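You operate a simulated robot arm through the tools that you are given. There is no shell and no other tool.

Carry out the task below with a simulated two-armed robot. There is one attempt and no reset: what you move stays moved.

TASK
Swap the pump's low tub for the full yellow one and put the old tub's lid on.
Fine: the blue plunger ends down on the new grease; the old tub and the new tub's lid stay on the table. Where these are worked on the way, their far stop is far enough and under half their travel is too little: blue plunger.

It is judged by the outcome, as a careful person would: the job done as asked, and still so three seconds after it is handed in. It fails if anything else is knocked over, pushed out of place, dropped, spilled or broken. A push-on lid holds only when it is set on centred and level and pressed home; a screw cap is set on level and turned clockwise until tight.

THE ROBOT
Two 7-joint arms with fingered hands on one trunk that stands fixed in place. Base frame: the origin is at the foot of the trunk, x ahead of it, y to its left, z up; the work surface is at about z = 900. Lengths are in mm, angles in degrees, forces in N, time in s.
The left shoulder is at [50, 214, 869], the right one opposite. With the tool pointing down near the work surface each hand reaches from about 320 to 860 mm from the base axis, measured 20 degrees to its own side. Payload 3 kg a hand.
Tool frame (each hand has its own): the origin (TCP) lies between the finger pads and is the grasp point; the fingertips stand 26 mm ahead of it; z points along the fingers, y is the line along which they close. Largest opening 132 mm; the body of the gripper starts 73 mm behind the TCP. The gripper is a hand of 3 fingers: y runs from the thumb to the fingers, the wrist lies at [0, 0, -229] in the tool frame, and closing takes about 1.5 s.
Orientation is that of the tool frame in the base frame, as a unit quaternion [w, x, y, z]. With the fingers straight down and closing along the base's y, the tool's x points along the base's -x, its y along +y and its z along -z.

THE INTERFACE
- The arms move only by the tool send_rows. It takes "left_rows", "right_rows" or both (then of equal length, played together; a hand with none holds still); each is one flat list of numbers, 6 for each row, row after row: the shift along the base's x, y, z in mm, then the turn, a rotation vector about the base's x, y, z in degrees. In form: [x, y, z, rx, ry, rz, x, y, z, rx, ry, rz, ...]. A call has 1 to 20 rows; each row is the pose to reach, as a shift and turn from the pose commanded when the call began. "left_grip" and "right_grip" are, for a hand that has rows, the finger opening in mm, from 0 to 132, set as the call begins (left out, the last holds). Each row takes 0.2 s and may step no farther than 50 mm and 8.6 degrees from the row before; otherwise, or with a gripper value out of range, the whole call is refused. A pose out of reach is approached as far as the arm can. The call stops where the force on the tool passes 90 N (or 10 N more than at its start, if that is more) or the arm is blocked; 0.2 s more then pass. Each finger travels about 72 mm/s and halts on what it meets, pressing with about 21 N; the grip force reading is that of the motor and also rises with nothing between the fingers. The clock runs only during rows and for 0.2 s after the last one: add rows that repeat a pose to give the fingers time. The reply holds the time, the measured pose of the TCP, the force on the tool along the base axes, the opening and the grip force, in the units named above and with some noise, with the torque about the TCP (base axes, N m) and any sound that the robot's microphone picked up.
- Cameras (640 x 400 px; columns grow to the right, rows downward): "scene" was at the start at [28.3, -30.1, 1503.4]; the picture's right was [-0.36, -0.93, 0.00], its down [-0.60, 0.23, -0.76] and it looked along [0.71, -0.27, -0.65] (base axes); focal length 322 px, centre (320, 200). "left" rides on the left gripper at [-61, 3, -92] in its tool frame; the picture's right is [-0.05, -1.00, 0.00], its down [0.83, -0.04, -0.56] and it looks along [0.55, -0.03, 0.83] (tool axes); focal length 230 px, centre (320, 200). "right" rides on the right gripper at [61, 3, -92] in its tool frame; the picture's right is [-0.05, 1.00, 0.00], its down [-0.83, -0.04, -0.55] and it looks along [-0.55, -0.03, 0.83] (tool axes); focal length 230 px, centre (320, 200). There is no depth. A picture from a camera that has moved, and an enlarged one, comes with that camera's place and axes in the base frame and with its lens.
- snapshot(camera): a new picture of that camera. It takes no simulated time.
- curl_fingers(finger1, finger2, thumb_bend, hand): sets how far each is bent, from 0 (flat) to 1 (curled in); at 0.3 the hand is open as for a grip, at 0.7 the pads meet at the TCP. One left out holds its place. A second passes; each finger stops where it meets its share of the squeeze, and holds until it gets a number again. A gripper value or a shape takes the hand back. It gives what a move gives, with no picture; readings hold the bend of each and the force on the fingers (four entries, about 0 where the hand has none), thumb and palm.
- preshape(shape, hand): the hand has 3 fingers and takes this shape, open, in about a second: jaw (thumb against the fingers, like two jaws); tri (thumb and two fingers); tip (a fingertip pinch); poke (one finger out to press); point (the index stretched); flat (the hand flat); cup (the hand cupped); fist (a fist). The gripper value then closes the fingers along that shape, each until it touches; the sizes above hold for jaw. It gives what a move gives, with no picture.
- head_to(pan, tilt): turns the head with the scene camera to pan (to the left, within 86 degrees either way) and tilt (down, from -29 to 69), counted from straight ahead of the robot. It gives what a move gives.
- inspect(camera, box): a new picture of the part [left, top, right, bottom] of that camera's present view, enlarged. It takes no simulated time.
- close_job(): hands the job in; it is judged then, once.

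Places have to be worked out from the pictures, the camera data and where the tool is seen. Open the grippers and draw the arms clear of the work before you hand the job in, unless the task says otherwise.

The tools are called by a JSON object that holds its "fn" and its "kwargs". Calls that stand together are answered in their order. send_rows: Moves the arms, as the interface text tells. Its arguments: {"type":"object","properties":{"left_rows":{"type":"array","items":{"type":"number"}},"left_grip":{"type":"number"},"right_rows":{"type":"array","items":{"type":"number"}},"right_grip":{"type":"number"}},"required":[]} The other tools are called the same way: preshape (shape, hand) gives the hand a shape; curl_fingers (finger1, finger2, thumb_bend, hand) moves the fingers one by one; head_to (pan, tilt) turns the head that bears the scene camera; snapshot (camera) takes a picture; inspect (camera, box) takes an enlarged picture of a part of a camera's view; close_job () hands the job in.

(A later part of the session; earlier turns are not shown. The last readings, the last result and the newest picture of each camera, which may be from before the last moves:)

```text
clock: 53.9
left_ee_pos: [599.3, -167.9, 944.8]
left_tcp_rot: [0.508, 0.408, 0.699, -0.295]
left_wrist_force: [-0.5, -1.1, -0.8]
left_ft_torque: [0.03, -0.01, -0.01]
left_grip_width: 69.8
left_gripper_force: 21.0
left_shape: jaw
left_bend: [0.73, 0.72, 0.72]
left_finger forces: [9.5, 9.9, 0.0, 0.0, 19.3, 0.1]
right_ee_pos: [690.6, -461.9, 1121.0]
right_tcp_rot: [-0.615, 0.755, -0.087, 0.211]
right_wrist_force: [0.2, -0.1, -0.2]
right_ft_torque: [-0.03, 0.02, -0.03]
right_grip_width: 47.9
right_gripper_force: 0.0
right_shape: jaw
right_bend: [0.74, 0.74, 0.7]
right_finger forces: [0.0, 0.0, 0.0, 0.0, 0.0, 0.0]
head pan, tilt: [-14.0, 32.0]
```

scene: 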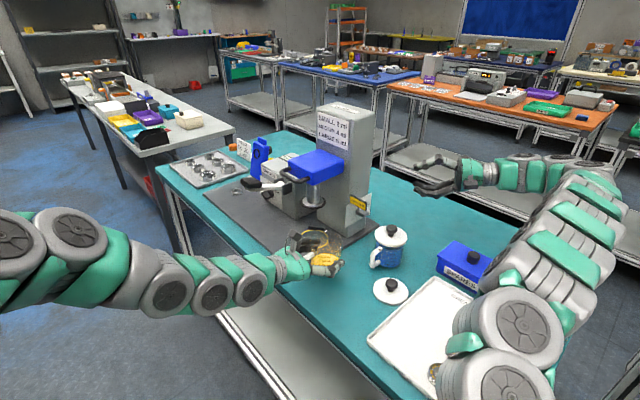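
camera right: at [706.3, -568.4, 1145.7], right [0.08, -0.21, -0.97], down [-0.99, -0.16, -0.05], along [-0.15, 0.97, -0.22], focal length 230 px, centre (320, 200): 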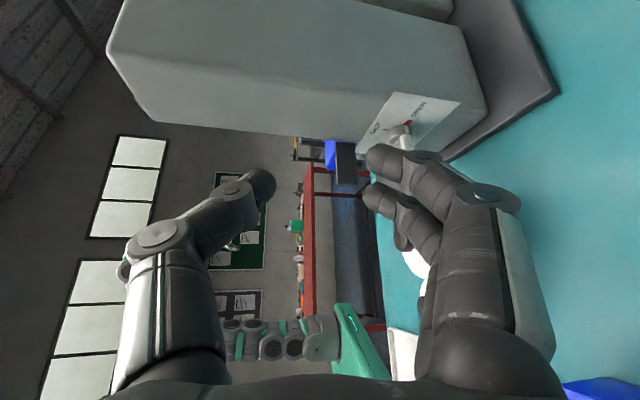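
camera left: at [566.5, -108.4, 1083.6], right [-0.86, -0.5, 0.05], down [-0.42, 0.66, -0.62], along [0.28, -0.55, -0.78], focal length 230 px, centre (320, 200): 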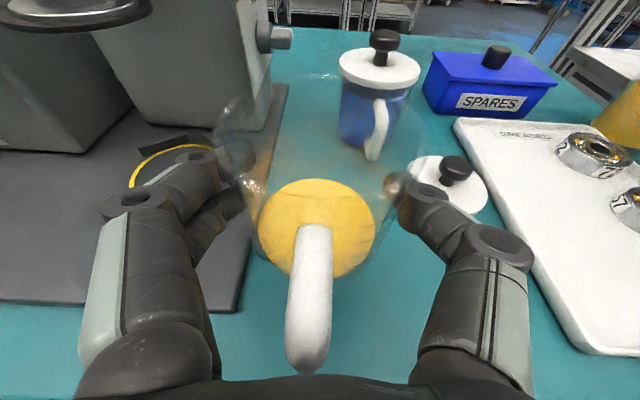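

Still no contact. I look at the gap under the tub.

{"fn": "inspect", "kwargs": {"camera": "scene", "box": [295, 225, 365, 285]}}

{"fn": "snapshot", "kwargs": {"camera": "left"}}

```text
6.67 times, centred on (330, 255) of scene
camera zoom: at [36.0, -21.3, 1515.9], right [-0.24, -0.97, 0.0], down [-0.51, 0.13, -0.85], along [0.82, -0.21, -0.53], focal length 2143 px, centre (253, -167)
```

zoom: 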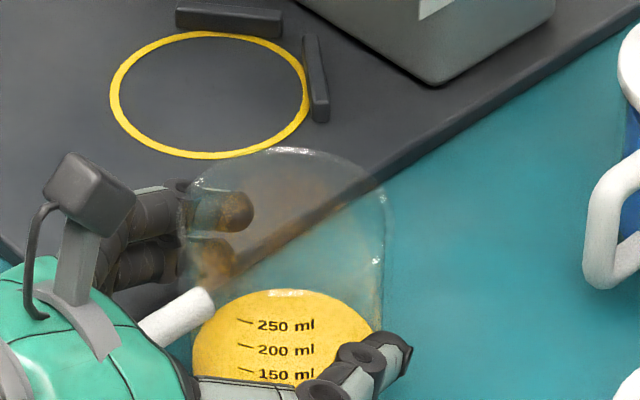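

```text
taken
camera left: at [567.3, -107.0, 1031.8], right [-0.86, -0.5, 0.05], down [-0.42, 0.66, -0.62], along [0.28, -0.55, -0.78], focal length 230 px, centre (320, 200)
```

left: 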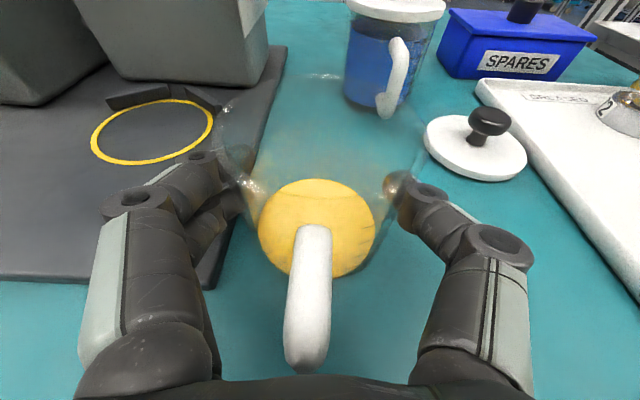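

The tub is still a little above the table, so the mat is thicker than I assumed. I continue in small steps.

{"fn": "send_rows", "kwargs": {"left_rows": [0, 0, -1, 0, 0, 0, 0, 0, -2, 0, 0, 0, 0, 0, -2, 0, 0, 0]}}

{"fn": "send_rows", "kwargs": {"left_rows": [0, 0, -1, 0, 0, 0, 0, 0, -2, 0, 0, 0, 0, 0, -2, 0, 0, 0]}}

```text
clock: 54.7
left_ee_pos: [599.9, -169.0, 942.6]
left_tcp_rot: [0.509, 0.408, 0.697, -0.296]
left_wrist_force: [-2.0, -0.5, 8.9]
left_ft_torque: [-0.06, -0.15, -0.03]
left_grip_width: 69.5
left_gripper_force: 21.4
left_shape: jaw
left_bend: [0.73, 0.72, 0.72]
left_finger forces: [9.5, 9.7, 0.0, 0.0, 20.8, 0.0]
right_ee_pos: [689.2, -463.3, 1121.4]
right_tcp_rot: [-0.615, 0.754, -0.087, 0.211]
right_wrist_force: [-0.5, -0.2, 0.4]
right_ft_torque: [0.0, 0.05, -0.01]
right_grip_width: 47.6
right_gripper_force: 0.0
right_shape: jaw
right_bend: [0.74, 0.74, 0.7]
right_finger forces: [0.0, 0.0, 0.0, 0.0, 0.0, 0.0]
head pan, tilt: [-14.0, 32.0]
```

```text
clock: 55.5
left_ee_pos: [599.6, -168.0, 942.1]
left_tcp_rot: [0.51, 0.409, 0.697, -0.297]
left_wrist_force: [-3.8, 0.7, 23.8]
left_ft_torque: [-0.16, -0.16, -0.07]
left_grip_width: 69.3
left_gripper_force: 21.4
left_shape: jaw
left_bend: [0.73, 0.72, 0.73]
left_finger forces: [9.9, 10.0, 0.0, 0.1, 21.8, 0.0]
right_ee_pos: [689.4, -462.1, 1122.9]
right_tcp_rot: [-0.616, 0.754, -0.086, 0.212]
right_wrist_force: [0.5, -0.7, -0.3]
right_ft_torque: [0.01, -0.01, -0.02]
right_grip_width: 47.7
right_gripper_force: 0.0
right_shape: jaw
right_bend: [0.74, 0.74, 0.7]
right_finger forces: [0.0, 0.0, 0.1, 0.0, 0.0, 0.0]
head pan, tilt: [-14.0, 32.0]
```

Contact: the tub stands on the table with about 24 N of push. I relax, open the left hand, and back straight out along its axis.

{"fn": "send_rows", "kwargs": {"left_rows": [0, 0, 1, 0, 0, 0, 0, 0, 2, 0, 0, 0, 0, 0, 2, 0, 0, 0]}}

{"fn": "send_rows", "kwargs": {"left_rows": [0, 0, 0, 0, 0, 0, 0, 0, 0, 0, 0, 0, 0, 0, 0, 0, 0, 0, 0, 0, 0, 0, 0, 0, -7, 12.4, 4.6, 0, 0, 0, -18.7, 33.2, 12.4, 0, 0, 0, -32.7, 58, 21.6, 0, 0, 0, -46.7, 82.9, 30.9, 0, 0, 0, -60.7, 107.8, 40.2, 0, 0, 0, -70, 130, 70, 0, 0, 0, -75, 150, 110, 0, 0, 0], "left_grip": 118}}

{"fn": "snapshot", "kwargs": {"camera": "left"}}

{"fn": "snapshot", "kwargs": {"camera": "scene"}}

{"fn": "inspect", "kwargs": {"camera": "scene", "box": [280, 200, 440, 320]}}

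```text
clock: 56.3
left_ee_pos: [598.8, -168.7, 942.8]
left_tcp_rot: [0.508, 0.409, 0.698, -0.295]
left_wrist_force: [2.8, 0.1, 13.5]
left_ft_torque: [-0.08, -0.23, -0.02]
left_grip_width: 69.2
left_gripper_force: 20.8
left_shape: jaw
left_bend: [0.73, 0.72, 0.73]
left_finger forces: [11.4, 11.4, 0.0, 0.0, 20.2, 0.0]
right_ee_pos: [689.7, -462.3, 1120.5]
right_tcp_rot: [-0.615, 0.755, -0.086, 0.212]
right_wrist_force: [0.5, -0.3, 0.5]
right_ft_torque: [0.01, 0.0, -0.04]
right_grip_width: 47.6
right_gripper_force: 0.1
right_shape: jaw
right_bend: [0.74, 0.74, 0.7]
right_finger forces: [0.1, 0.0, 0.0, 0.0, 0.0, 0.0]
head pan, tilt: [-14.0, 32.0]
```

```text
clock: 58.7
left_ee_pos: [533.4, -16.7, 1057.5]
left_tcp_rot: [0.508, 0.41, 0.698, -0.296]
left_wrist_force: [-0.2, 0.1, -0.3]
left_ft_torque: [0.0, 0.0, 0.0]
left_grip_width: 118.1
left_gripper_force: 0.2
left_shape: jaw
left_bend: [0.49, 0.49, 0.45]
left_finger forces: [0.0, 0.1, 0.0, 0.0, 0.0, 0.0]
left hand out of reach, approached as far as the arm can: row 9, 10, 11
right_ee_pos: [689.7, -463.1, 1120.7]
right_tcp_rot: [-0.616, 0.754, -0.086, 0.211]
right_wrist_force: [-0.5, 0.4, 0.0]
right_ft_torque: [-0.02, 0.0, -0.05]
right_grip_width: 47.8
right_gripper_force: 0.0
right_shape: jaw
right_bend: [0.74, 0.74, 0.7]
right_finger forces: [0.0, 0.0, 0.0, 0.0, 0.0, 0.0]
head pan, tilt: [-14.0, 32.0]
```

```text
taken
camera left: at [500.9, 44.9, 1145.7], right [-0.86, -0.5, 0.05], down [-0.42, 0.66, -0.62], along [0.28, -0.55, -0.78], focal length 230 px, centre (320, 200)
```

left: 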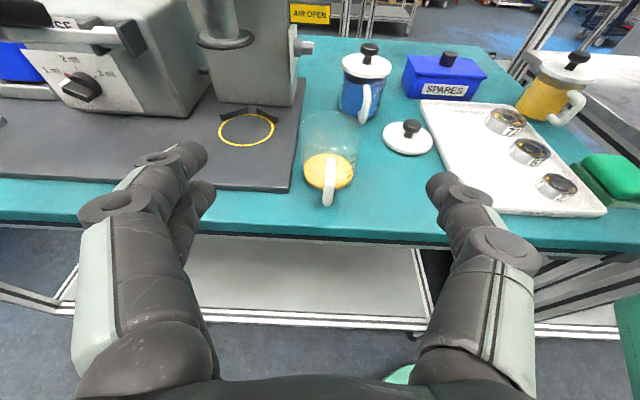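

```text
taken
```

scene: 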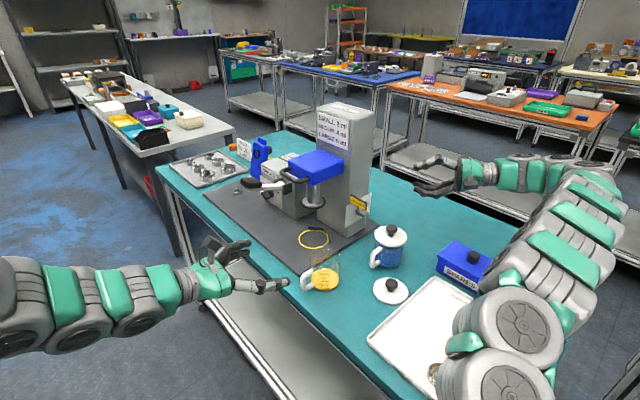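

```text
3.33 times, centred on (360, 260) of scene
camera zoom: at [35.9, -21.3, 1515.9], right [-0.24, -0.97, 0.0], down [-0.51, 0.13, -0.85], along [0.82, -0.21, -0.53], focal length 1072 px, centre (187, 0)
```

zoom: 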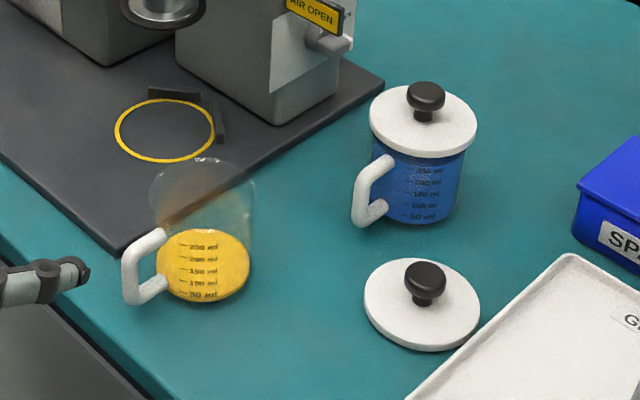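

The old tub stands free on the table at about (605,-181), and the loose lid's knob is at about (530,-323). Next I bring the right hand back to fingers-down, retracing its earlier turn, and head toward the lid.

{"fn": "send_rows", "kwargs": {"right_rows": [-7, 2, 5, -7.26, -4.09, 0, -14, 4, 10, -14.5, -8.18, 0, -21, 6, 15, -21.8, -12.3, 0, -28, 8, 20, -29.0, -16.4, 0, -35, 11, 25, -36.3, -20.5, 0, -42, 14, 30, -43.5, -24.5, 0, -49, 17, 35, -50.8, -28.6, 0, -55, 20, 40, -58.1, -32.7, 0, -60, 23, 45, -65.3, -36.8, 0], "right_grip": 70}}

{"fn": "send_rows", "kwargs": {"right_rows": [-10, 9, 2, -3.79, 6.72, 0, -20, 18, 4, -7.57, 13.43, 0, -30, 27, 6, -11.36, 20.15, 0, -40, 36, 8, -15.15, 26.86, 0, -50, 45, 10, -18.93, 33.58, 0, -60, 54, 10, -22.72, 40.3, 0, -70, 60, 10, -26.5, 47, 0]}}

{"fn": "send_rows", "kwargs": {"right_rows": [-3, 5, -4, 0, 0, 8.2, -6, 10, -8, 0, 0, 16.4, -9, 15, -12, 0, 0, 24.6, -12, 20, -16, 0, 0, 32.8, -15, 25, -20, 0, 0, 41, -18, 30, -24, 0, 0, 49.2, -21, 35, -28, 0, 0, 57.4, -24, 40, -32, 0, 0, 65.6, -27, 45, -36, 0, 0, 73.8, -30, 50, -40, 0, 0, 82, -30, 55, -40, 0, 0, 90]}}

{"fn": "snapshot", "kwargs": {"camera": "right"}}

{"fn": "snapshot", "kwargs": {"camera": "scene"}}

```text
clock: 60.7
left_ee_pos: [532.5, -15.9, 1056.8]
left_tcp_rot: [0.508, 0.409, 0.699, -0.295]
left_wrist_force: [0.3, 0.1, -0.3]
left_ft_torque: [0.03, -0.03, -0.01]
left_grip_width: 117.8
left_gripper_force: 0.1
left_shape: jaw
left_bend: [0.49, 0.49, 0.45]
left_finger forces: [0.0, 0.0, 0.0, 0.0, 0.1, 0.0]
right_ee_pos: [628.6, -436.3, 1167.2]
right_tcp_rot: [-0.114, 0.861, 0.228, 0.44]
right_wrist_force: [-1.0, -0.7, 0.6]
right_ft_torque: [0.03, -0.01, 0.0]
right_grip_width: 69.6
right_gripper_force: 0.0
right_shape: jaw
right_bend: [0.72, 0.72, 0.7]
right_finger forces: [0.0, 0.0, 0.0, 0.2, 0.0, 0.0]
head pan, tilt: [-14.0, 32.0]
```

```text
clock: 62.3
left_ee_pos: [532.7, -16.8, 1057.6]
left_tcp_rot: [0.508, 0.41, 0.698, -0.296]
left_wrist_force: [-0.5, -0.3, 0.0]
left_ft_torque: [0.01, 0.03, 0.04]
left_grip_width: 118.2
left_gripper_force: 0.0
left_shape: jaw
left_bend: [0.49, 0.49, 0.45]
left_finger forces: [0.0, 0.0, 0.0, 0.0, 0.1, 0.0]
right_ee_pos: [558.4, -376.6, 1178.1]
right_tcp_rot: [0.0, 0.967, 0.254, -0.001]
right_wrist_force: [-0.3, 0.1, 0.3]
right_ft_torque: [-0.02, 0.0, -0.03]
right_grip_width: 69.8
right_gripper_force: 0.0
right_shape: jaw
right_bend: [0.72, 0.72, 0.7]
right_finger forces: [0.0, 0.0, 0.0, 0.1, 0.0, 0.0]
head pan, tilt: [-14.0, 32.0]
```

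```text
clock: 64.7
left_ee_pos: [532.4, -15.6, 1058.3]
left_tcp_rot: [0.507, 0.41, 0.698, -0.296]
left_wrist_force: [0.8, -0.2, -0.8]
left_ft_torque: [0.02, -0.02, 0.01]
left_grip_width: 118.1
left_gripper_force: 0.1
left_shape: jaw
left_bend: [0.49, 0.49, 0.45]
left_finger forces: [0.0, 0.0, 0.0, 0.1, 0.0, 0.1]
right_ee_pos: [528.7, -323.5, 1138.0]
right_tcp_rot: [-0.001, 0.502, 0.865, 0.0]
right_wrist_force: [0.0, -0.5, 0.5]
right_ft_torque: [-0.02, 0.0, 0.03]
right_grip_width: 70.0
right_gripper_force: 0.2
right_shape: jaw
right_bend: [0.72, 0.72, 0.7]
right_finger forces: [0.1, 0.0, 0.1, 0.0, 0.1, 0.1]
head pan, tilt: [-14.0, 32.0]
```

```text
taken
camera right: at [501.0, -266.1, 1229.8], right [0.89, 0.45, 0.0], down [0.37, -0.74, 0.56], along [0.25, -0.5, -0.83], focal length 230 px, centre (320, 200)
```

right: 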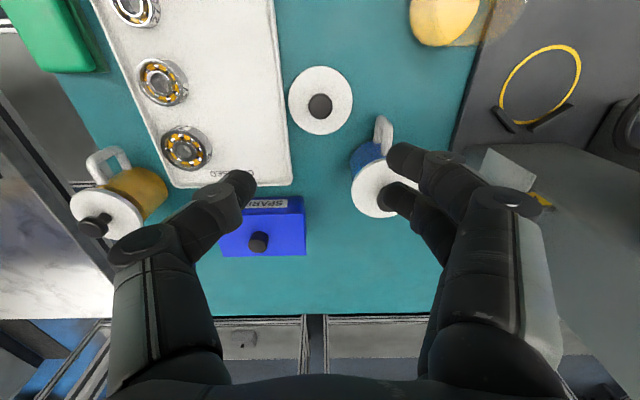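

```text
taken
```

scene: 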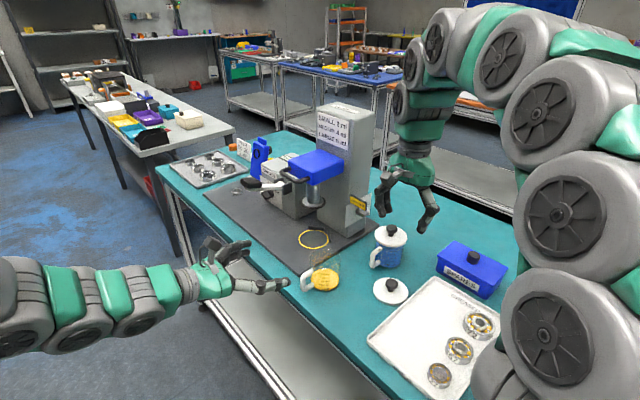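

The right hand now points straight down over the lid. I refine the knob's position with a zoom.

{"fn": "inspect", "kwargs": {"camera": "right", "box": [270, 50, 370, 150]}}

{"fn": "inspect", "kwargs": {"camera": "scene", "box": [360, 215, 430, 315]}}

{"fn": "inspect", "kwargs": {"camera": "left", "box": [370, 100, 450, 170]}}

```text
4.00 times, centred on (320, 100) of right
camera zoom: at [501.0, -266.1, 1229.8], right [0.89, 0.45, 0.0], down [0.37, -0.74, 0.56], along [0.25, -0.5, -0.83], focal length 920 px, centre (320, 600)
```

zoom: 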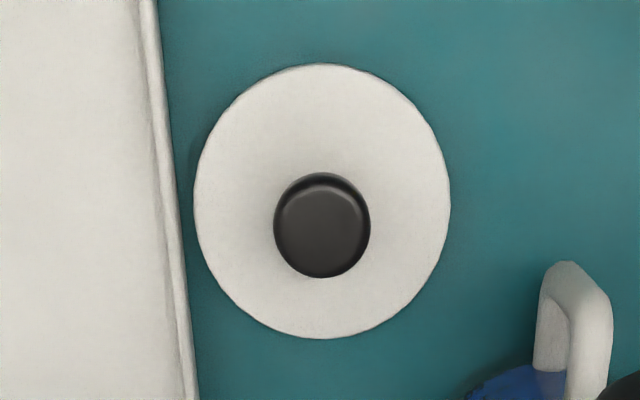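

```text
4.00 times, centred on (395, 265) of scene
camera zoom: at [36.0, -21.3, 1515.9], right [-0.24, -0.97, 0.0], down [-0.51, 0.13, -0.85], along [0.82, -0.21, -0.53], focal length 1286 px, centre (20, -60)
```

zoom: 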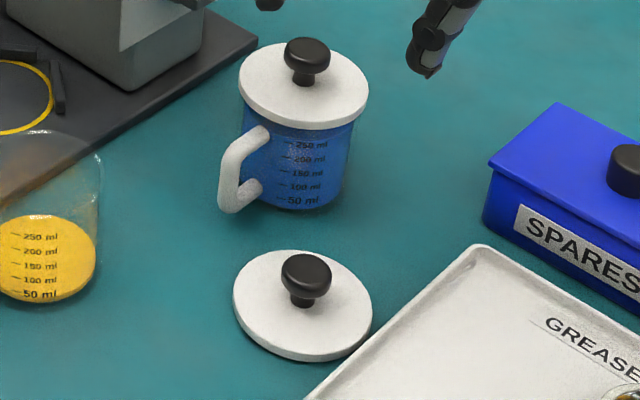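

```text
5.71 times, centred on (410, 135) of left
camera zoom: at [501.2, 44.6, 1145.0], right [-0.86, -0.5, 0.05], down [-0.42, 0.66, -0.62], along [0.28, -0.55, -0.78], focal length 1315 px, centre (-194, 571)
```

zoom: 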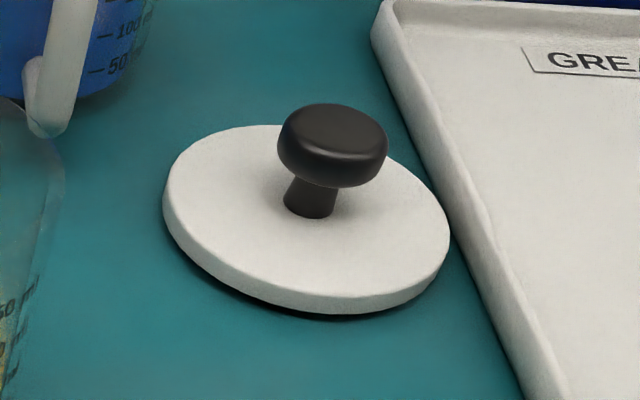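

Three views agree: the knob head's top is at (527.5,-320,938), about 29 mm across. I narrow to 50 mm, to keep the thumb off the tray, and descend around the knob.

{"fn": "send_rows", "kwargs": {"right_rows": [-1, 3, -40, 0, 0, 0, -1.2, 3.5, -80, 0, 0, 0, -1.2, 3.5, -120, 0, 0, 0, -1.2, 3.5, -150, 0, 0, 0, -1.2, 3.5, -170, 0, 0, 0, -1.2, 3.5, -185, 0, 0, 0, -1.2, 3.5, -196, 0, 0, 0, -1.2, 3.5, -196, 0, 0, 0], "right_grip": 50}}

{"fn": "snapshot", "kwargs": {"camera": "right"}}

{"fn": "inspect", "kwargs": {"camera": "scene", "box": [350, 180, 470, 320]}}

```text
clock: 66.5
left_ee_pos: [533.6, -15.7, 1058.1]
left_tcp_rot: [0.508, 0.409, 0.698, -0.296]
left_wrist_force: [0.0, -0.2, 0.5]
left_ft_torque: [-0.01, -0.01, 0.01]
left_grip_width: 117.8
left_gripper_force: 0.1
left_shape: jaw
left_bend: [0.49, 0.49, 0.45]
left_finger forces: [0.0, 0.0, 0.0, 0.0, 0.1, 0.1]
right_ee_pos: [528.1, -320.2, 942.0]
right_tcp_rot: [0.0, 0.504, 0.863, 0.0]
right_wrist_force: [-0.1, 0.8, 0.4]
right_ft_torque: [-0.02, -0.02, 0.01]
right_grip_width: 50.8
right_gripper_force: 0.0
right_shape: jaw
right_bend: [0.73, 0.73, 0.7]
right_finger forces: [0.0, 0.1, 0.1, 0.0, 0.1, 0.0]
head pan, tilt: [-14.0, 32.0]
```

```text
taken
camera right: at [500.8, -262.5, 1034.2], right [0.89, 0.45, 0.0], down [0.37, -0.74, 0.55], along [0.25, -0.5, -0.83], focal length 230 px, centre (320, 200)
```

right: 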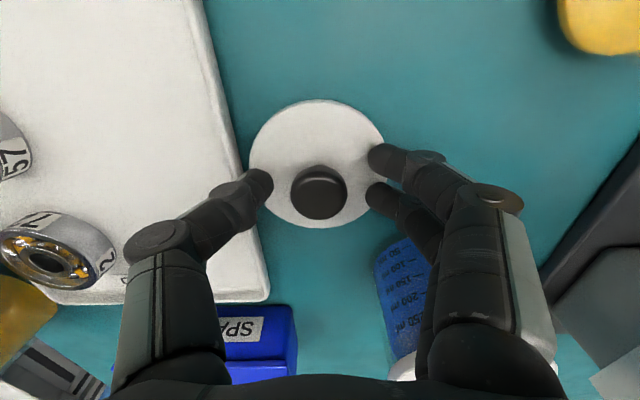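

```text
2.86 times, centred on (410, 250) of scene
camera zoom: at [36.0, -21.3, 1515.9], right [-0.24, -0.97, 0.0], down [-0.51, 0.13, -0.85], along [0.82, -0.21, -0.53], focal length 918 px, centre (63, 57)
```

zoom: 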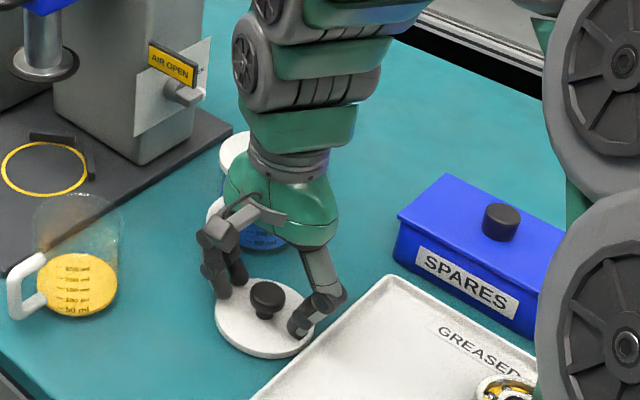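

The knob is centred between the digits. I close on it.

{"fn": "send_rows", "kwargs": {"right_rows": [0, 0, 0, 0, 0, 0, 0, 0, 0, 0, 0, 0, 0, 0, 0, 0, 0, 0, 0, 0, 0, 0, 0, 0, 0, 0, 0, 0, 0, 0], "right_grip": 2}}

{"fn": "inspect", "kwargs": {"camera": "right", "box": [220, 80, 420, 240]}}

```text
clock: 67.7
left_ee_pos: [532.3, -16.7, 1057.5]
left_tcp_rot: [0.508, 0.409, 0.698, -0.295]
left_wrist_force: [-0.5, -0.1, -0.4]
left_ft_torque: [-0.03, -0.02, 0.03]
left_grip_width: 117.8
left_gripper_force: 0.0
left_shape: jaw
left_bend: [0.49, 0.49, 0.45]
left_finger forces: [0.0, 0.1, 0.0, 0.0, 0.1, 0.0]
right_ee_pos: [527.3, -319.8, 941.6]
right_tcp_rot: [0.0, 0.504, 0.864, 0.0]
right_wrist_force: [0.7, -0.1, -0.4]
right_ft_torque: [0.0, -0.02, 0.03]
right_grip_width: 12.9
right_gripper_force: 21.3
right_shape: jaw
right_bend: [0.72, 0.73, 0.72]
right_finger forces: [8.3, 12.6, 0.1, 0.0, 15.6, 0.0]
head pan, tilt: [-14.0, 32.0]
```

```text
2.50 times, centred on (320, 160) of right
camera zoom: at [500.9, -262.5, 1034.3], right [0.89, 0.45, 0.0], down [0.37, -0.74, 0.55], along [0.25, -0.5, -0.83], focal length 575 px, centre (320, 300)
```

zoom: 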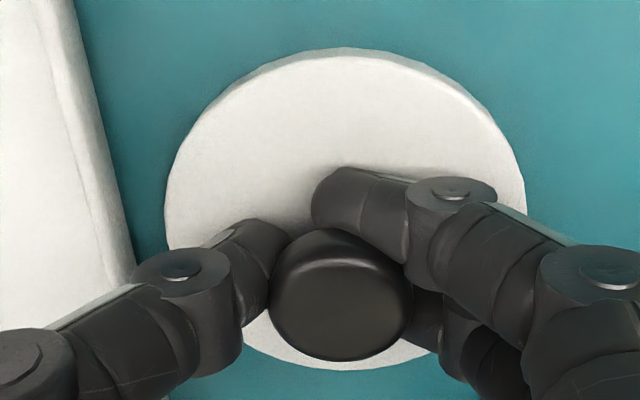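

The fingers hold the stem under the head. I lift the lid straight up and check that it hangs level.

{"fn": "send_rows", "kwargs": {"right_rows": [0, 0, 5, 0, 0, 0, 0, 0, 15, 0, 0, 0, 0, 0, 35, 0, 0, 0, 0, 0, 65, 0, 0, 0, 0, 0, 95, 0, 0, 0, 0, 0, 120, 0, 0, 0, 0, 0, 120, 0, 0, 0]}}

{"fn": "snapshot", "kwargs": {"camera": "right"}}

{"fn": "inspect", "kwargs": {"camera": "scene", "box": [340, 160, 460, 300]}}

{"fn": "snapshot", "kwargs": {"camera": "left"}}

```text
clock: 69.3
left_ee_pos: [534.0, -15.7, 1058.0]
left_tcp_rot: [0.508, 0.408, 0.698, -0.296]
left_wrist_force: [0.4, 0.9, -0.2]
left_ft_torque: [-0.02, 0.0, 0.02]
left_grip_width: 118.0
left_gripper_force: 0.1
left_shape: jaw
left_bend: [0.49, 0.49, 0.45]
left_finger forces: [0.0, 0.0, 0.0, 0.1, 0.0, 0.0]
right_ee_pos: [528.5, -318.3, 1061.2]
right_tcp_rot: [0.001, 0.504, 0.864, 0.0]
right_wrist_force: [-0.3, 0.4, -0.4]
right_ft_torque: [-0.01, -0.02, 0.0]
right_grip_width: 13.1
right_gripper_force: 20.7
right_shape: jaw
right_bend: [0.72, 0.73, 0.72]
right_finger forces: [9.8, 14.9, 0.0, 0.0, 15.3, 0.0]
head pan, tilt: [-14.0, 32.0]
```

```text
taken
camera right: at [501.7, -261.8, 1153.7], right [0.89, 0.45, 0.0], down [0.37, -0.74, 0.56], along [0.25, -0.5, -0.83], focal length 230 px, centre (320, 200)
```

right: 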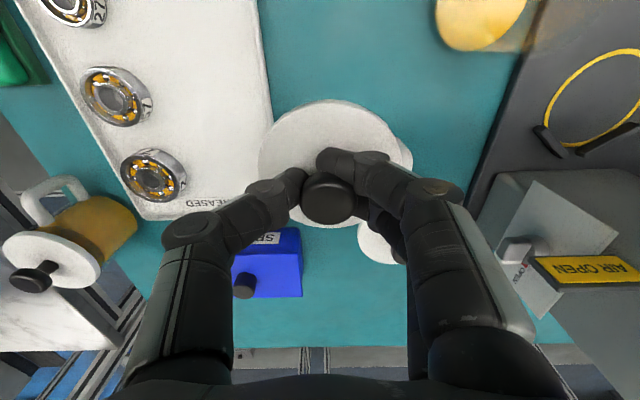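

```text
2.86 times, centred on (400, 230) of scene
camera zoom: at [36.0, -21.3, 1515.9], right [-0.24, -0.97, 0.0], down [-0.51, 0.13, -0.85], along [0.82, -0.21, -0.53], focal length 918 px, centre (91, 114)
```

zoom: 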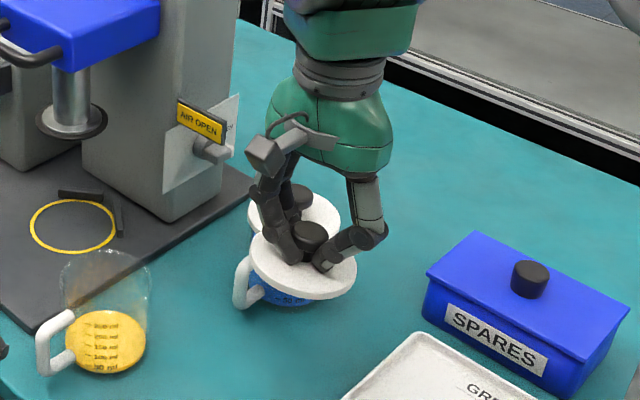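

```text
taken
camera left: at [501.2, 44.7, 1145.0], right [-0.86, -0.5, 0.05], down [-0.42, 0.66, -0.62], along [0.28, -0.55, -0.78], focal length 230 px, centre (320, 200)
```

left: 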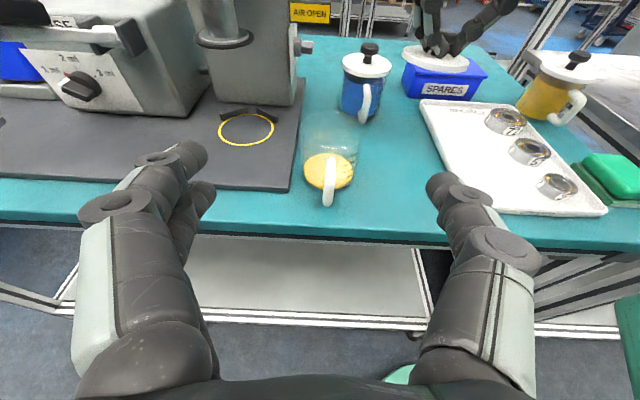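

The lid is held and looks about level. I zoom in from the left and scene cameras to check its level and the tub's rim.

{"fn": "inspect", "kwargs": {"camera": "left", "box": [380, 10, 500, 90]}}

{"fn": "inspect", "kwargs": {"camera": "left", "box": [280, 90, 380, 220]}}

{"fn": "inspect", "kwargs": {"camera": "scene", "box": [290, 235, 370, 305]}}

{"fn": "inspect", "kwargs": {"camera": "scene", "box": [410, 215, 480, 275]}}

```text
5.00 times, centred on (440, 50) of left
camera zoom: at [501.2, 44.7, 1145.0], right [-0.86, -0.5, 0.05], down [-0.42, 0.66, -0.62], along [0.28, -0.55, -0.78], focal length 1150 px, centre (-280, 950)
```

zoom: 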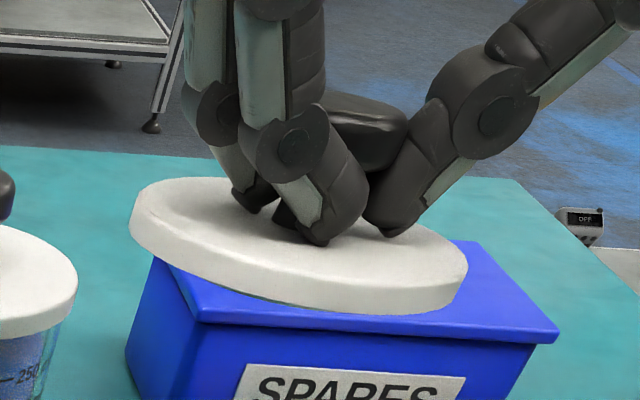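

```text
3.08 times, centred on (330, 155) of left
camera zoom: at [501.2, 44.7, 1145.0], right [-0.86, -0.5, 0.05], down [-0.42, 0.66, -0.62], along [0.28, -0.55, -0.78], focal length 708 px, centre (289, 338)
```

zoom: 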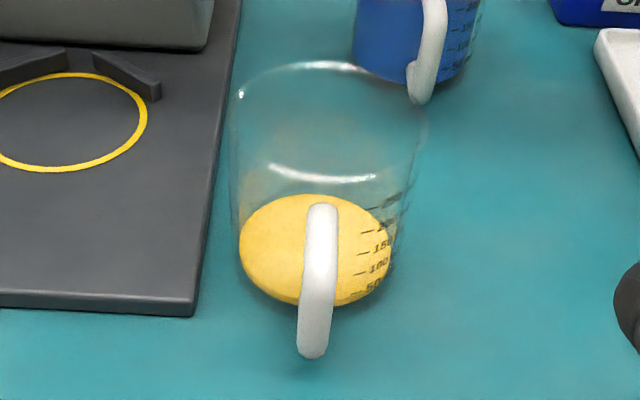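

```text
5.71 times, centred on (330, 270) of scene
camera zoom: at [36.0, -21.3, 1515.9], right [-0.24, -0.97, 0.0], down [-0.51, 0.13, -0.85], along [0.82, -0.21, -0.53], focal length 1837 px, centre (263, -200)
```

zoom: 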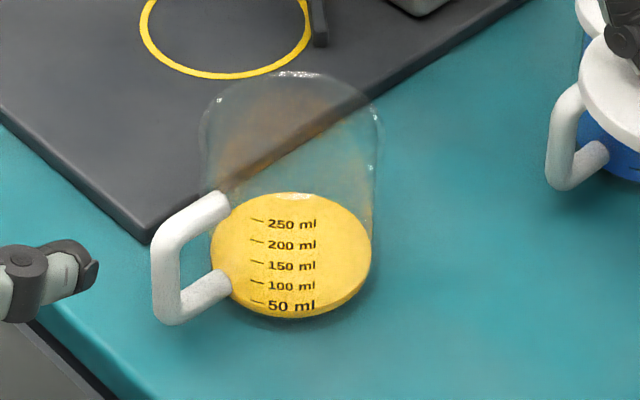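

```text
6.67 times, centred on (445, 245) of scene
camera zoom: at [36.0, -21.3, 1515.9], right [-0.24, -0.97, 0.0], down [-0.51, 0.13, -0.85], along [0.82, -0.21, -0.53], focal length 2143 px, centre (-513, -100)
```

zoom: 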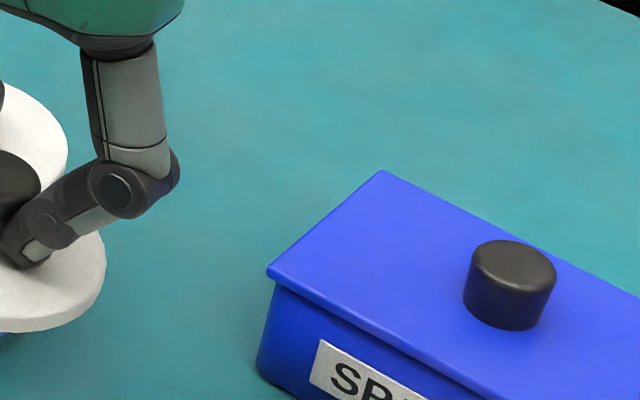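

The lid seems slightly tilted (one side roughly 6 degrees up), and I put the tub's rim centre at about (602,-175). I carry the lid to just above the tub, so it can be compared with the level rim.

{"fn": "send_rows", "kwargs": {"right_rows": [12, 24, 2, 0, 0, 0, 24, 48, 4, 0, 0, 0, 36, 72, 4, 0, 0, 0, 48, 96, 4, 0, 0, 0, 58, 118, 4, 0, 0, 0, 66, 134, 2, 0, 0, 0, 70, 142, 0, 0, 0, 0, 70, 142, 0, 0, 0, 0]}}

{"fn": "snapshot", "kwargs": {"camera": "right"}}

{"fn": "inspect", "kwargs": {"camera": "scene", "box": [280, 200, 380, 300]}}

{"fn": "inspect", "kwargs": {"camera": "left", "box": [270, 50, 390, 210]}}

```text
clock: 71.1
left_ee_pos: [532.8, -17.0, 1058.0]
left_tcp_rot: [0.508, 0.408, 0.699, -0.295]
left_wrist_force: [0.5, -0.7, 0.4]
left_ft_torque: [0.0, 0.03, -0.01]
left_grip_width: 117.9
left_gripper_force: 0.0
left_shape: jaw
left_bend: [0.49, 0.49, 0.45]
left_finger forces: [0.1, 0.1, 0.0, 0.0, 0.1, 0.0]
right_ee_pos: [597.8, -177.1, 1062.0]
right_tcp_rot: [-0.001, 0.503, 0.864, 0.0]
right_wrist_force: [0.1, 0.9, -1.0]
right_ft_torque: [-0.01, -0.03, -0.04]
right_grip_width: 12.7
right_gripper_force: 20.9
right_shape: jaw
right_bend: [0.72, 0.73, 0.72]
right_finger forces: [10.4, 16.4, 0.0, 0.0, 15.4, 0.0]
head pan, tilt: [-14.0, 32.0]
```

```text
taken
camera right: at [570.3, -120.2, 1154.0], right [0.89, 0.45, 0.0], down [0.37, -0.74, 0.56], along [0.25, -0.5, -0.83], focal length 230 px, centre (320, 200)
```

right: 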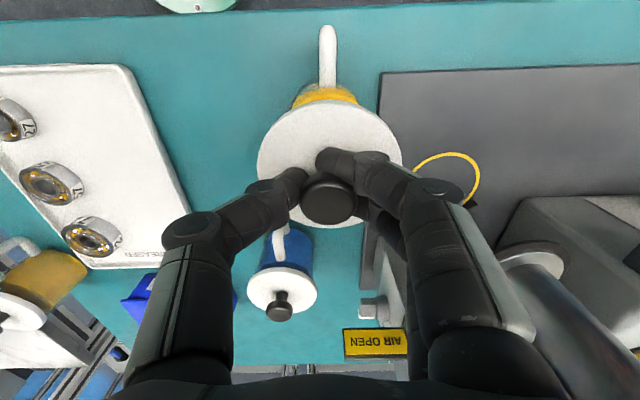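

```text
4.00 times, centred on (330, 250) of scene
camera zoom: at [36.0, -21.3, 1515.9], right [-0.24, -0.97, 0.0], down [-0.51, 0.13, -0.85], along [0.82, -0.21, -0.53], focal length 1286 px, centre (280, 0)
```

zoom: 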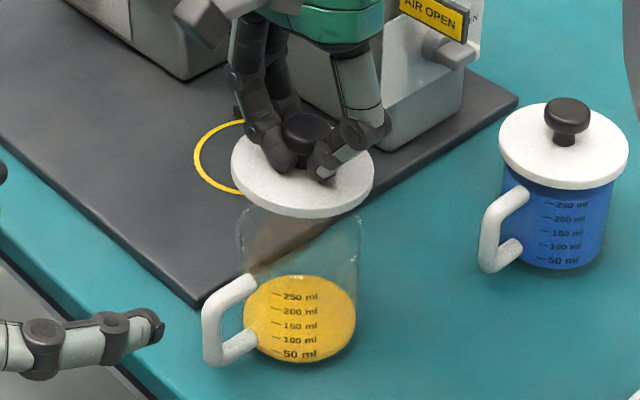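

```text
2.50 times, centred on (330, 130) of left
camera zoom: at [501.2, 44.6, 1145.0], right [-0.86, -0.5, 0.05], down [-0.42, 0.66, -0.62], along [0.28, -0.55, -0.78], focal length 575 px, centre (295, 375)
```

zoom: 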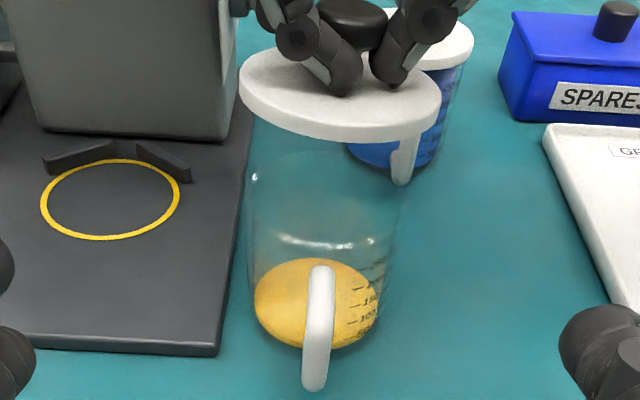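

From here the lid looks nearly parallel to level. I zoom further to measure its tilt precisely.

{"fn": "inspect", "kwargs": {"camera": "left", "box": [355, 50, 455, 112]}}

{"fn": "inspect", "kwargs": {"camera": "left", "box": [280, 60, 360, 110]}}

{"fn": "inspect", "kwargs": {"camera": "scene", "box": [305, 225, 355, 265]}}

```text
6.40 times, centred on (405, 81) of left
camera zoom: at [501.2, 44.6, 1145.0], right [-0.86, -0.5, 0.05], down [-0.42, 0.66, -0.62], along [0.28, -0.55, -0.78], focal length 1472 px, centre (-224, 962)
```

zoom: 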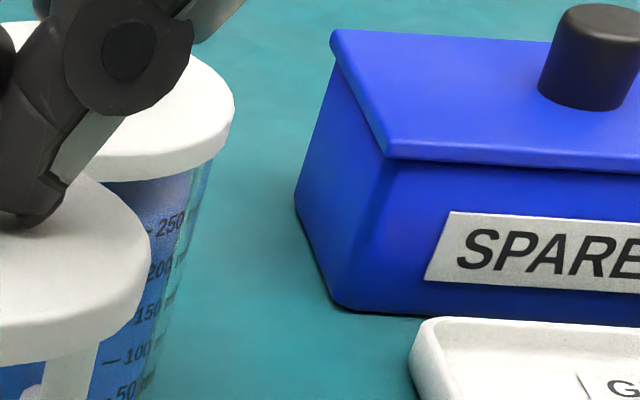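

```text
8.00 times, centred on (320, 85) of left
camera zoom: at [501.2, 44.6, 1145.0], right [-0.86, -0.5, 0.05], down [-0.42, 0.66, -0.62], along [0.28, -0.55, -0.78], focal length 1841 px, centre (320, 1120)
```

zoom: 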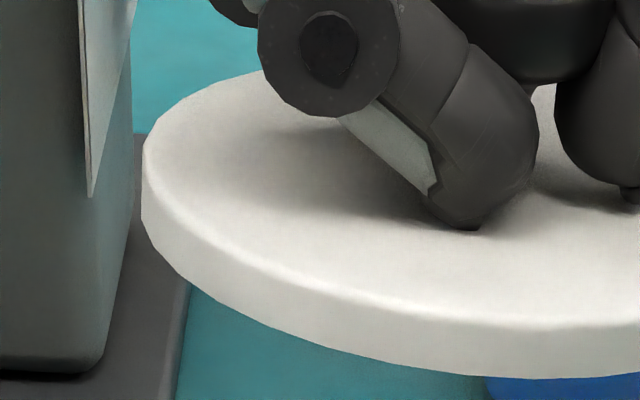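

```text
10.00 times, centred on (330, 245) of scene
camera zoom: at [36.0, -21.3, 1515.9], right [-0.24, -0.97, 0.0], down [-0.51, 0.13, -0.85], along [0.82, -0.21, -0.53], focal length 3215 px, centre (220, -250)
```

zoom: 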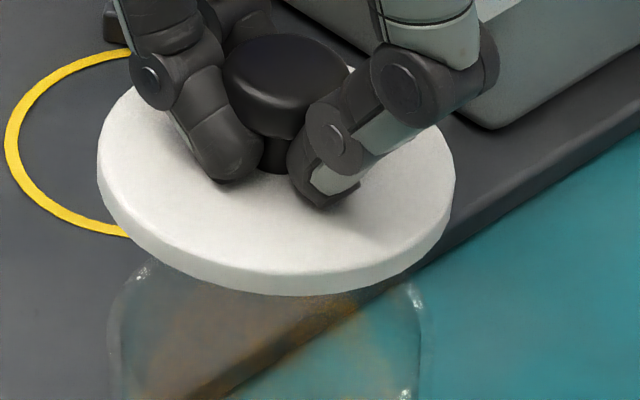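

The lid is tilted about 3–4 degrees, with its +y side up. I zoom the right camera to compare the lid's centre with the tub from the same viewpoint.

{"fn": "inspect", "kwargs": {"camera": "right", "box": [240, 10, 420, 140]}}

{"fn": "inspect", "kwargs": {"camera": "right", "box": [240, 80, 420, 240]}}

{"fn": "inspect", "kwargs": {"camera": "left", "box": [290, 90, 370, 160]}}

```text
3.08 times, centred on (330, 75) of right
camera zoom: at [570.3, -120.2, 1154.0], right [0.89, 0.45, 0.0], down [0.37, -0.74, 0.56], along [0.25, -0.5, -0.83], focal length 708 px, centre (289, 585)
```

zoom: 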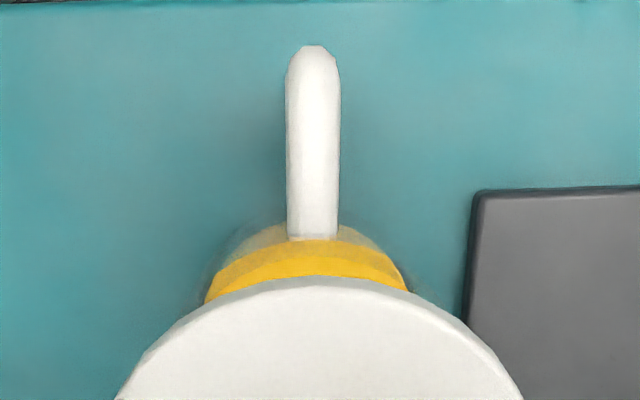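

```text
2.50 times, centred on (330, 160) of right
camera zoom: at [570.3, -120.2, 1154.0], right [0.89, 0.45, 0.0], down [0.37, -0.74, 0.56], along [0.25, -0.5, -0.83], focal length 575 px, centre (295, 300)
```

zoom: 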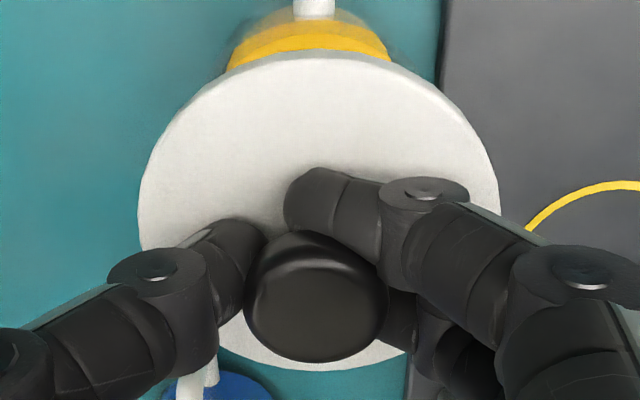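

```text
5.71 times, centred on (330, 125) of left
camera zoom: at [501.2, 44.6, 1145.0], right [-0.86, -0.5, 0.05], down [-0.42, 0.66, -0.62], along [0.28, -0.55, -0.78], focal length 1315 px, centre (263, 629)
```

zoom: 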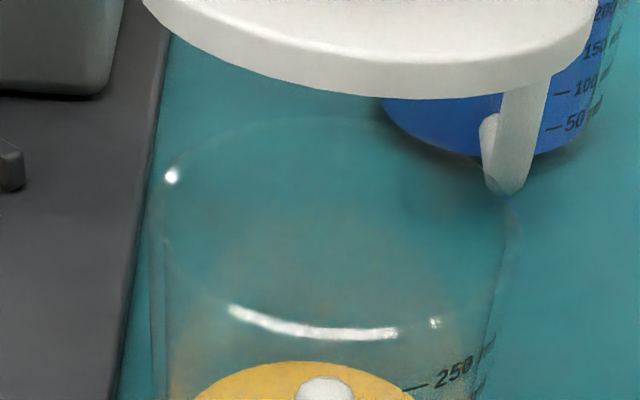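

Left and right cameras both say the lid sits about 1.7 mm toward the near side of the tub's axis. I correct the tilt by about 3 degrees with a small shift, then check again.

{"fn": "send_rows", "kwargs": {"right_rows": [1, 1.3, 0, -1.45, 0.4, 0, 1.9, 2.55, 0, -2.9, 0.8, 0, 1.9, 2.55, 0, -2.9, 0.8, 0]}}

{"fn": "inspect", "kwargs": {"camera": "left", "box": [280, 50, 380, 150]}}

{"fn": "inspect", "kwargs": {"camera": "scene", "box": [300, 220, 360, 270]}}

{"fn": "inspect", "kwargs": {"camera": "right", "box": [240, 30, 420, 190]}}

```text
clock: 71.9
left_ee_pos: [532.4, -16.0, 1058.5]
left_tcp_rot: [0.508, 0.409, 0.698, -0.295]
left_wrist_force: [-0.7, 0.3, -0.1]
left_ft_torque: [0.03, -0.01, -0.02]
left_grip_width: 117.9
left_gripper_force: 0.0
left_shape: jaw
left_bend: [0.49, 0.49, 0.45]
left_finger forces: [0.0, 0.0, 0.1, 0.1, 0.0, 0.0]
right_ee_pos: [599.6, -175.4, 1062.9]
right_tcp_rot: [0.007, 0.503, 0.864, -0.025]
right_wrist_force: [-0.8, 0.2, 0.1]
right_ft_torque: [0.01, 0.01, 0.01]
right_grip_width: 12.9
right_gripper_force: 21.2
right_shape: jaw
right_bend: [0.72, 0.73, 0.72]
right_finger forces: [10.4, 16.5, 0.0, 0.0, 15.3, 0.0]
head pan, tilt: [-14.0, 32.0]
```

```text
4.00 times, centred on (330, 100) of left
camera zoom: at [501.1, 44.6, 1145.0], right [-0.86, -0.5, 0.05], down [-0.42, 0.66, -0.62], along [0.28, -0.55, -0.78], focal length 920 px, centre (280, 600)
```

zoom: 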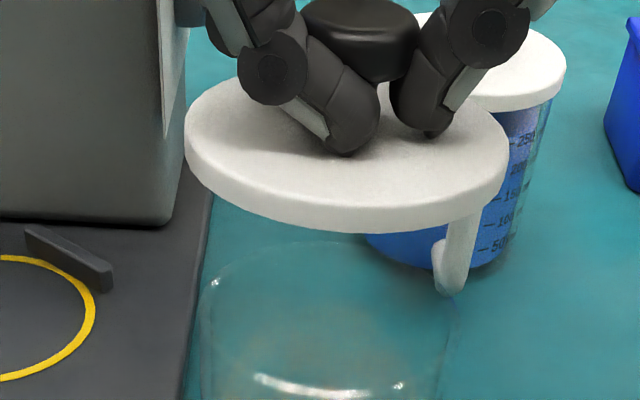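

```text
8.00 times, centred on (330, 245) of scene
camera zoom: at [36.0, -21.3, 1515.9], right [-0.24, -0.97, 0.0], down [-0.51, 0.13, -0.85], along [0.82, -0.21, -0.53], focal length 2572 px, centre (240, -160)
```

zoom: 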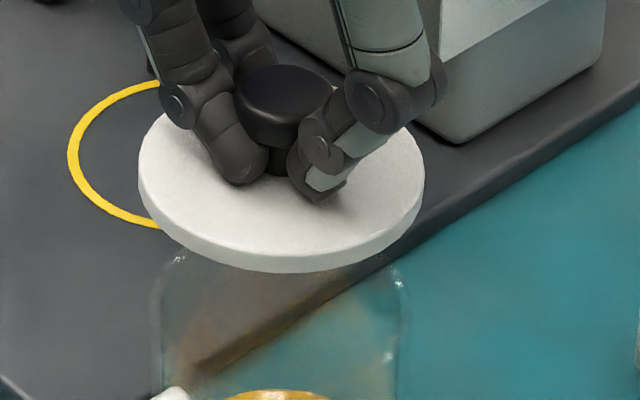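

```text
2.50 times, centred on (330, 110) of right
camera zoom: at [573.3, -113.3, 1151.6], right [0.89, 0.45, -0.04], down [0.38, -0.72, 0.59], along [0.24, -0.54, -0.81], focal length 575 px, centre (295, 425)
```

zoom: 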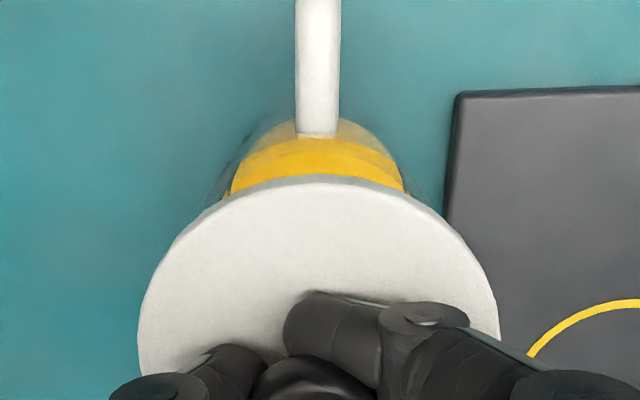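

The lid is now level and centred over the rim within about a millimetre. I lower it to just above the rim.

{"fn": "send_rows", "kwargs": {"right_rows": [0, 0, -10, 0, 0, 0, 0, 0, -20, 0, 0, 0, 0, 0, -28, 0, 0, 0, 0, 0, -33, 0, 0, 0, 0, 0, -33, 0, 0, 0]}}

{"fn": "inspect", "kwargs": {"camera": "left", "box": [280, 70, 380, 150]}}

{"fn": "inspect", "kwargs": {"camera": "scene", "box": [300, 230, 360, 280]}}

```text
clock: 73.1
left_ee_pos: [532.2, -17.9, 1057.2]
left_tcp_rot: [0.508, 0.409, 0.698, -0.295]
left_wrist_force: [0.3, -0.2, 0.2]
left_ft_torque: [-0.02, -0.01, 0.0]
left_grip_width: 117.9
left_gripper_force: 0.1
left_shape: jaw
left_bend: [0.49, 0.49, 0.45]
left_finger forces: [0.0, 0.1, 0.0, 0.0, 0.0, 0.1]
right_ee_pos: [598.0, -174.0, 1028.3]
right_tcp_rot: [0.006, 0.503, 0.864, -0.026]
right_wrist_force: [-0.2, 0.9, -0.5]
right_ft_torque: [0.02, -0.03, 0.01]
right_grip_width: 12.4
right_gripper_force: 21.6
right_shape: jaw
right_bend: [0.72, 0.73, 0.72]
right_finger forces: [10.7, 16.9, 0.0, 0.1, 15.3, 0.0]
head pan, tilt: [-14.0, 32.0]
```

```text
5.00 times, centred on (330, 110) of left
camera zoom: at [501.2, 44.6, 1145.0], right [-0.86, -0.5, 0.05], down [-0.42, 0.66, -0.62], along [0.28, -0.55, -0.78], focal length 1150 px, centre (270, 650)
```

zoom: 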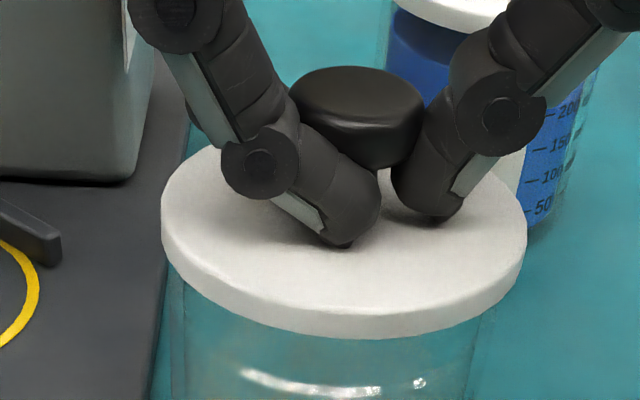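

```text
8.00 times, centred on (330, 255) of scene
camera zoom: at [36.0, -21.3, 1515.9], right [-0.24, -0.97, 0.0], down [-0.51, 0.13, -0.85], along [0.82, -0.21, -0.53], focal length 2572 px, centre (240, -240)
```

zoom: 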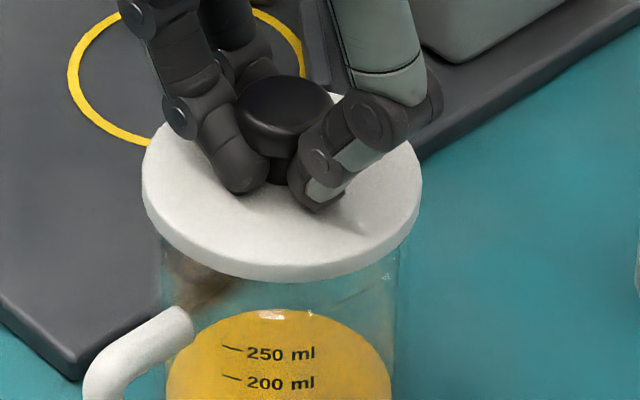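

Nearly seated and well lined up; I nudge it 1 mm outward and descend in small steps, watching the forces.

{"fn": "send_rows", "kwargs": {"right_rows": [0.9, 0.5, -1, 0, 0, 0, 0.9, 0.5, -3, 0, 0, 0, 0.9, 0.5, -5, 0, 0, 0, 0.9, 0.5, -5, 0, 0, 0]}}

{"fn": "send_rows", "kwargs": {"right_rows": [0, 0, -1, 0, 0, 0, 0, 0, -2.5, 0, 0, 0, 0, 0, -2.5, 0, 0, 0]}}

{"fn": "inspect", "kwargs": {"camera": "left", "box": [280, 80, 380, 160]}}

{"fn": "inspect", "kwargs": {"camera": "scene", "box": [300, 230, 360, 280]}}

```text
clock: 74.1
left_ee_pos: [534.1, -17.5, 1057.8]
left_tcp_rot: [0.508, 0.409, 0.698, -0.296]
left_wrist_force: [-0.3, -1.2, 0.7]
left_ft_torque: [-0.01, 0.02, 0.0]
left_grip_width: 117.9
left_gripper_force: 0.1
left_shape: jaw
left_bend: [0.49, 0.49, 0.45]
left_finger forces: [0.0, 0.0, 0.0, 0.0, 0.1, 0.1]
right_ee_pos: [599.6, -174.1, 1025.0]
right_tcp_rot: [0.006, 0.503, 0.864, -0.026]
right_wrist_force: [-0.4, 0.2, 0.1]
right_ft_torque: [-0.02, -0.03, 0.0]
right_grip_width: 12.8
right_gripper_force: 21.3
right_shape: jaw
right_bend: [0.72, 0.73, 0.72]
right_finger forces: [10.7, 17.0, 0.0, 0.0, 15.4, 0.0]
head pan, tilt: [-14.0, 32.0]
```

```text
clock: 74.9
left_ee_pos: [532.7, -16.7, 1057.2]
left_tcp_rot: [0.509, 0.408, 0.698, -0.295]
left_wrist_force: [-0.1, 0.4, -0.2]
left_ft_torque: [-0.03, 0.0, -0.01]
left_grip_width: 118.0
left_gripper_force: 0.0
left_shape: jaw
left_bend: [0.49, 0.49, 0.45]
left_finger forces: [0.0, 0.0, 0.0, 0.0, 0.0, 0.0]
right_ee_pos: [600.4, -173.3, 1021.9]
right_tcp_rot: [0.006, 0.503, 0.864, -0.025]
right_wrist_force: [-0.1, 0.0, -0.4]
right_ft_torque: [-0.02, -0.01, -0.01]
right_grip_width: 12.5
right_gripper_force: 21.1
right_shape: jaw
right_bend: [0.72, 0.73, 0.72]
right_finger forces: [10.7, 17.0, 0.1, 0.0, 15.3, 0.0]
head pan, tilt: [-14.0, 32.0]
```

```text
5.00 times, centred on (330, 120) of left
camera zoom: at [501.2, 44.6, 1145.0], right [-0.86, -0.5, 0.05], down [-0.42, 0.66, -0.62], along [0.28, -0.55, -0.78], focal length 1150 px, centre (270, 600)
```

zoom: 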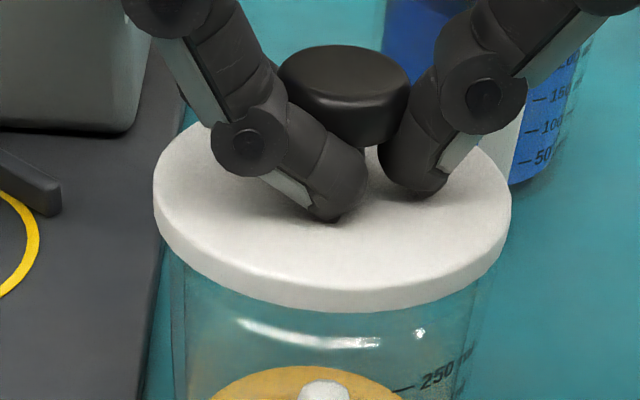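

```text
8.00 times, centred on (330, 255) of scene
camera zoom: at [36.0, -21.3, 1515.9], right [-0.24, -0.97, 0.0], down [-0.51, 0.13, -0.85], along [0.82, -0.21, -0.53], focal length 2572 px, centre (240, -240)
```

zoom: 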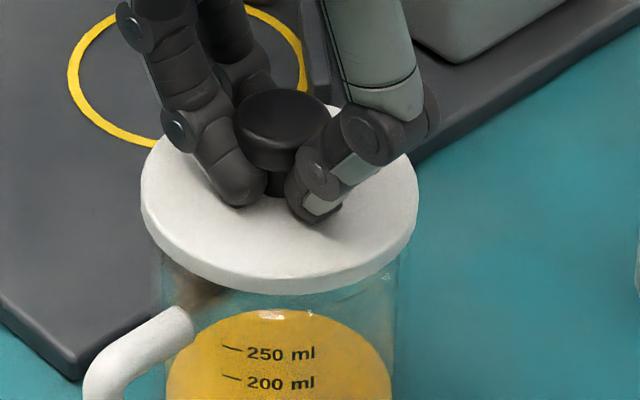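

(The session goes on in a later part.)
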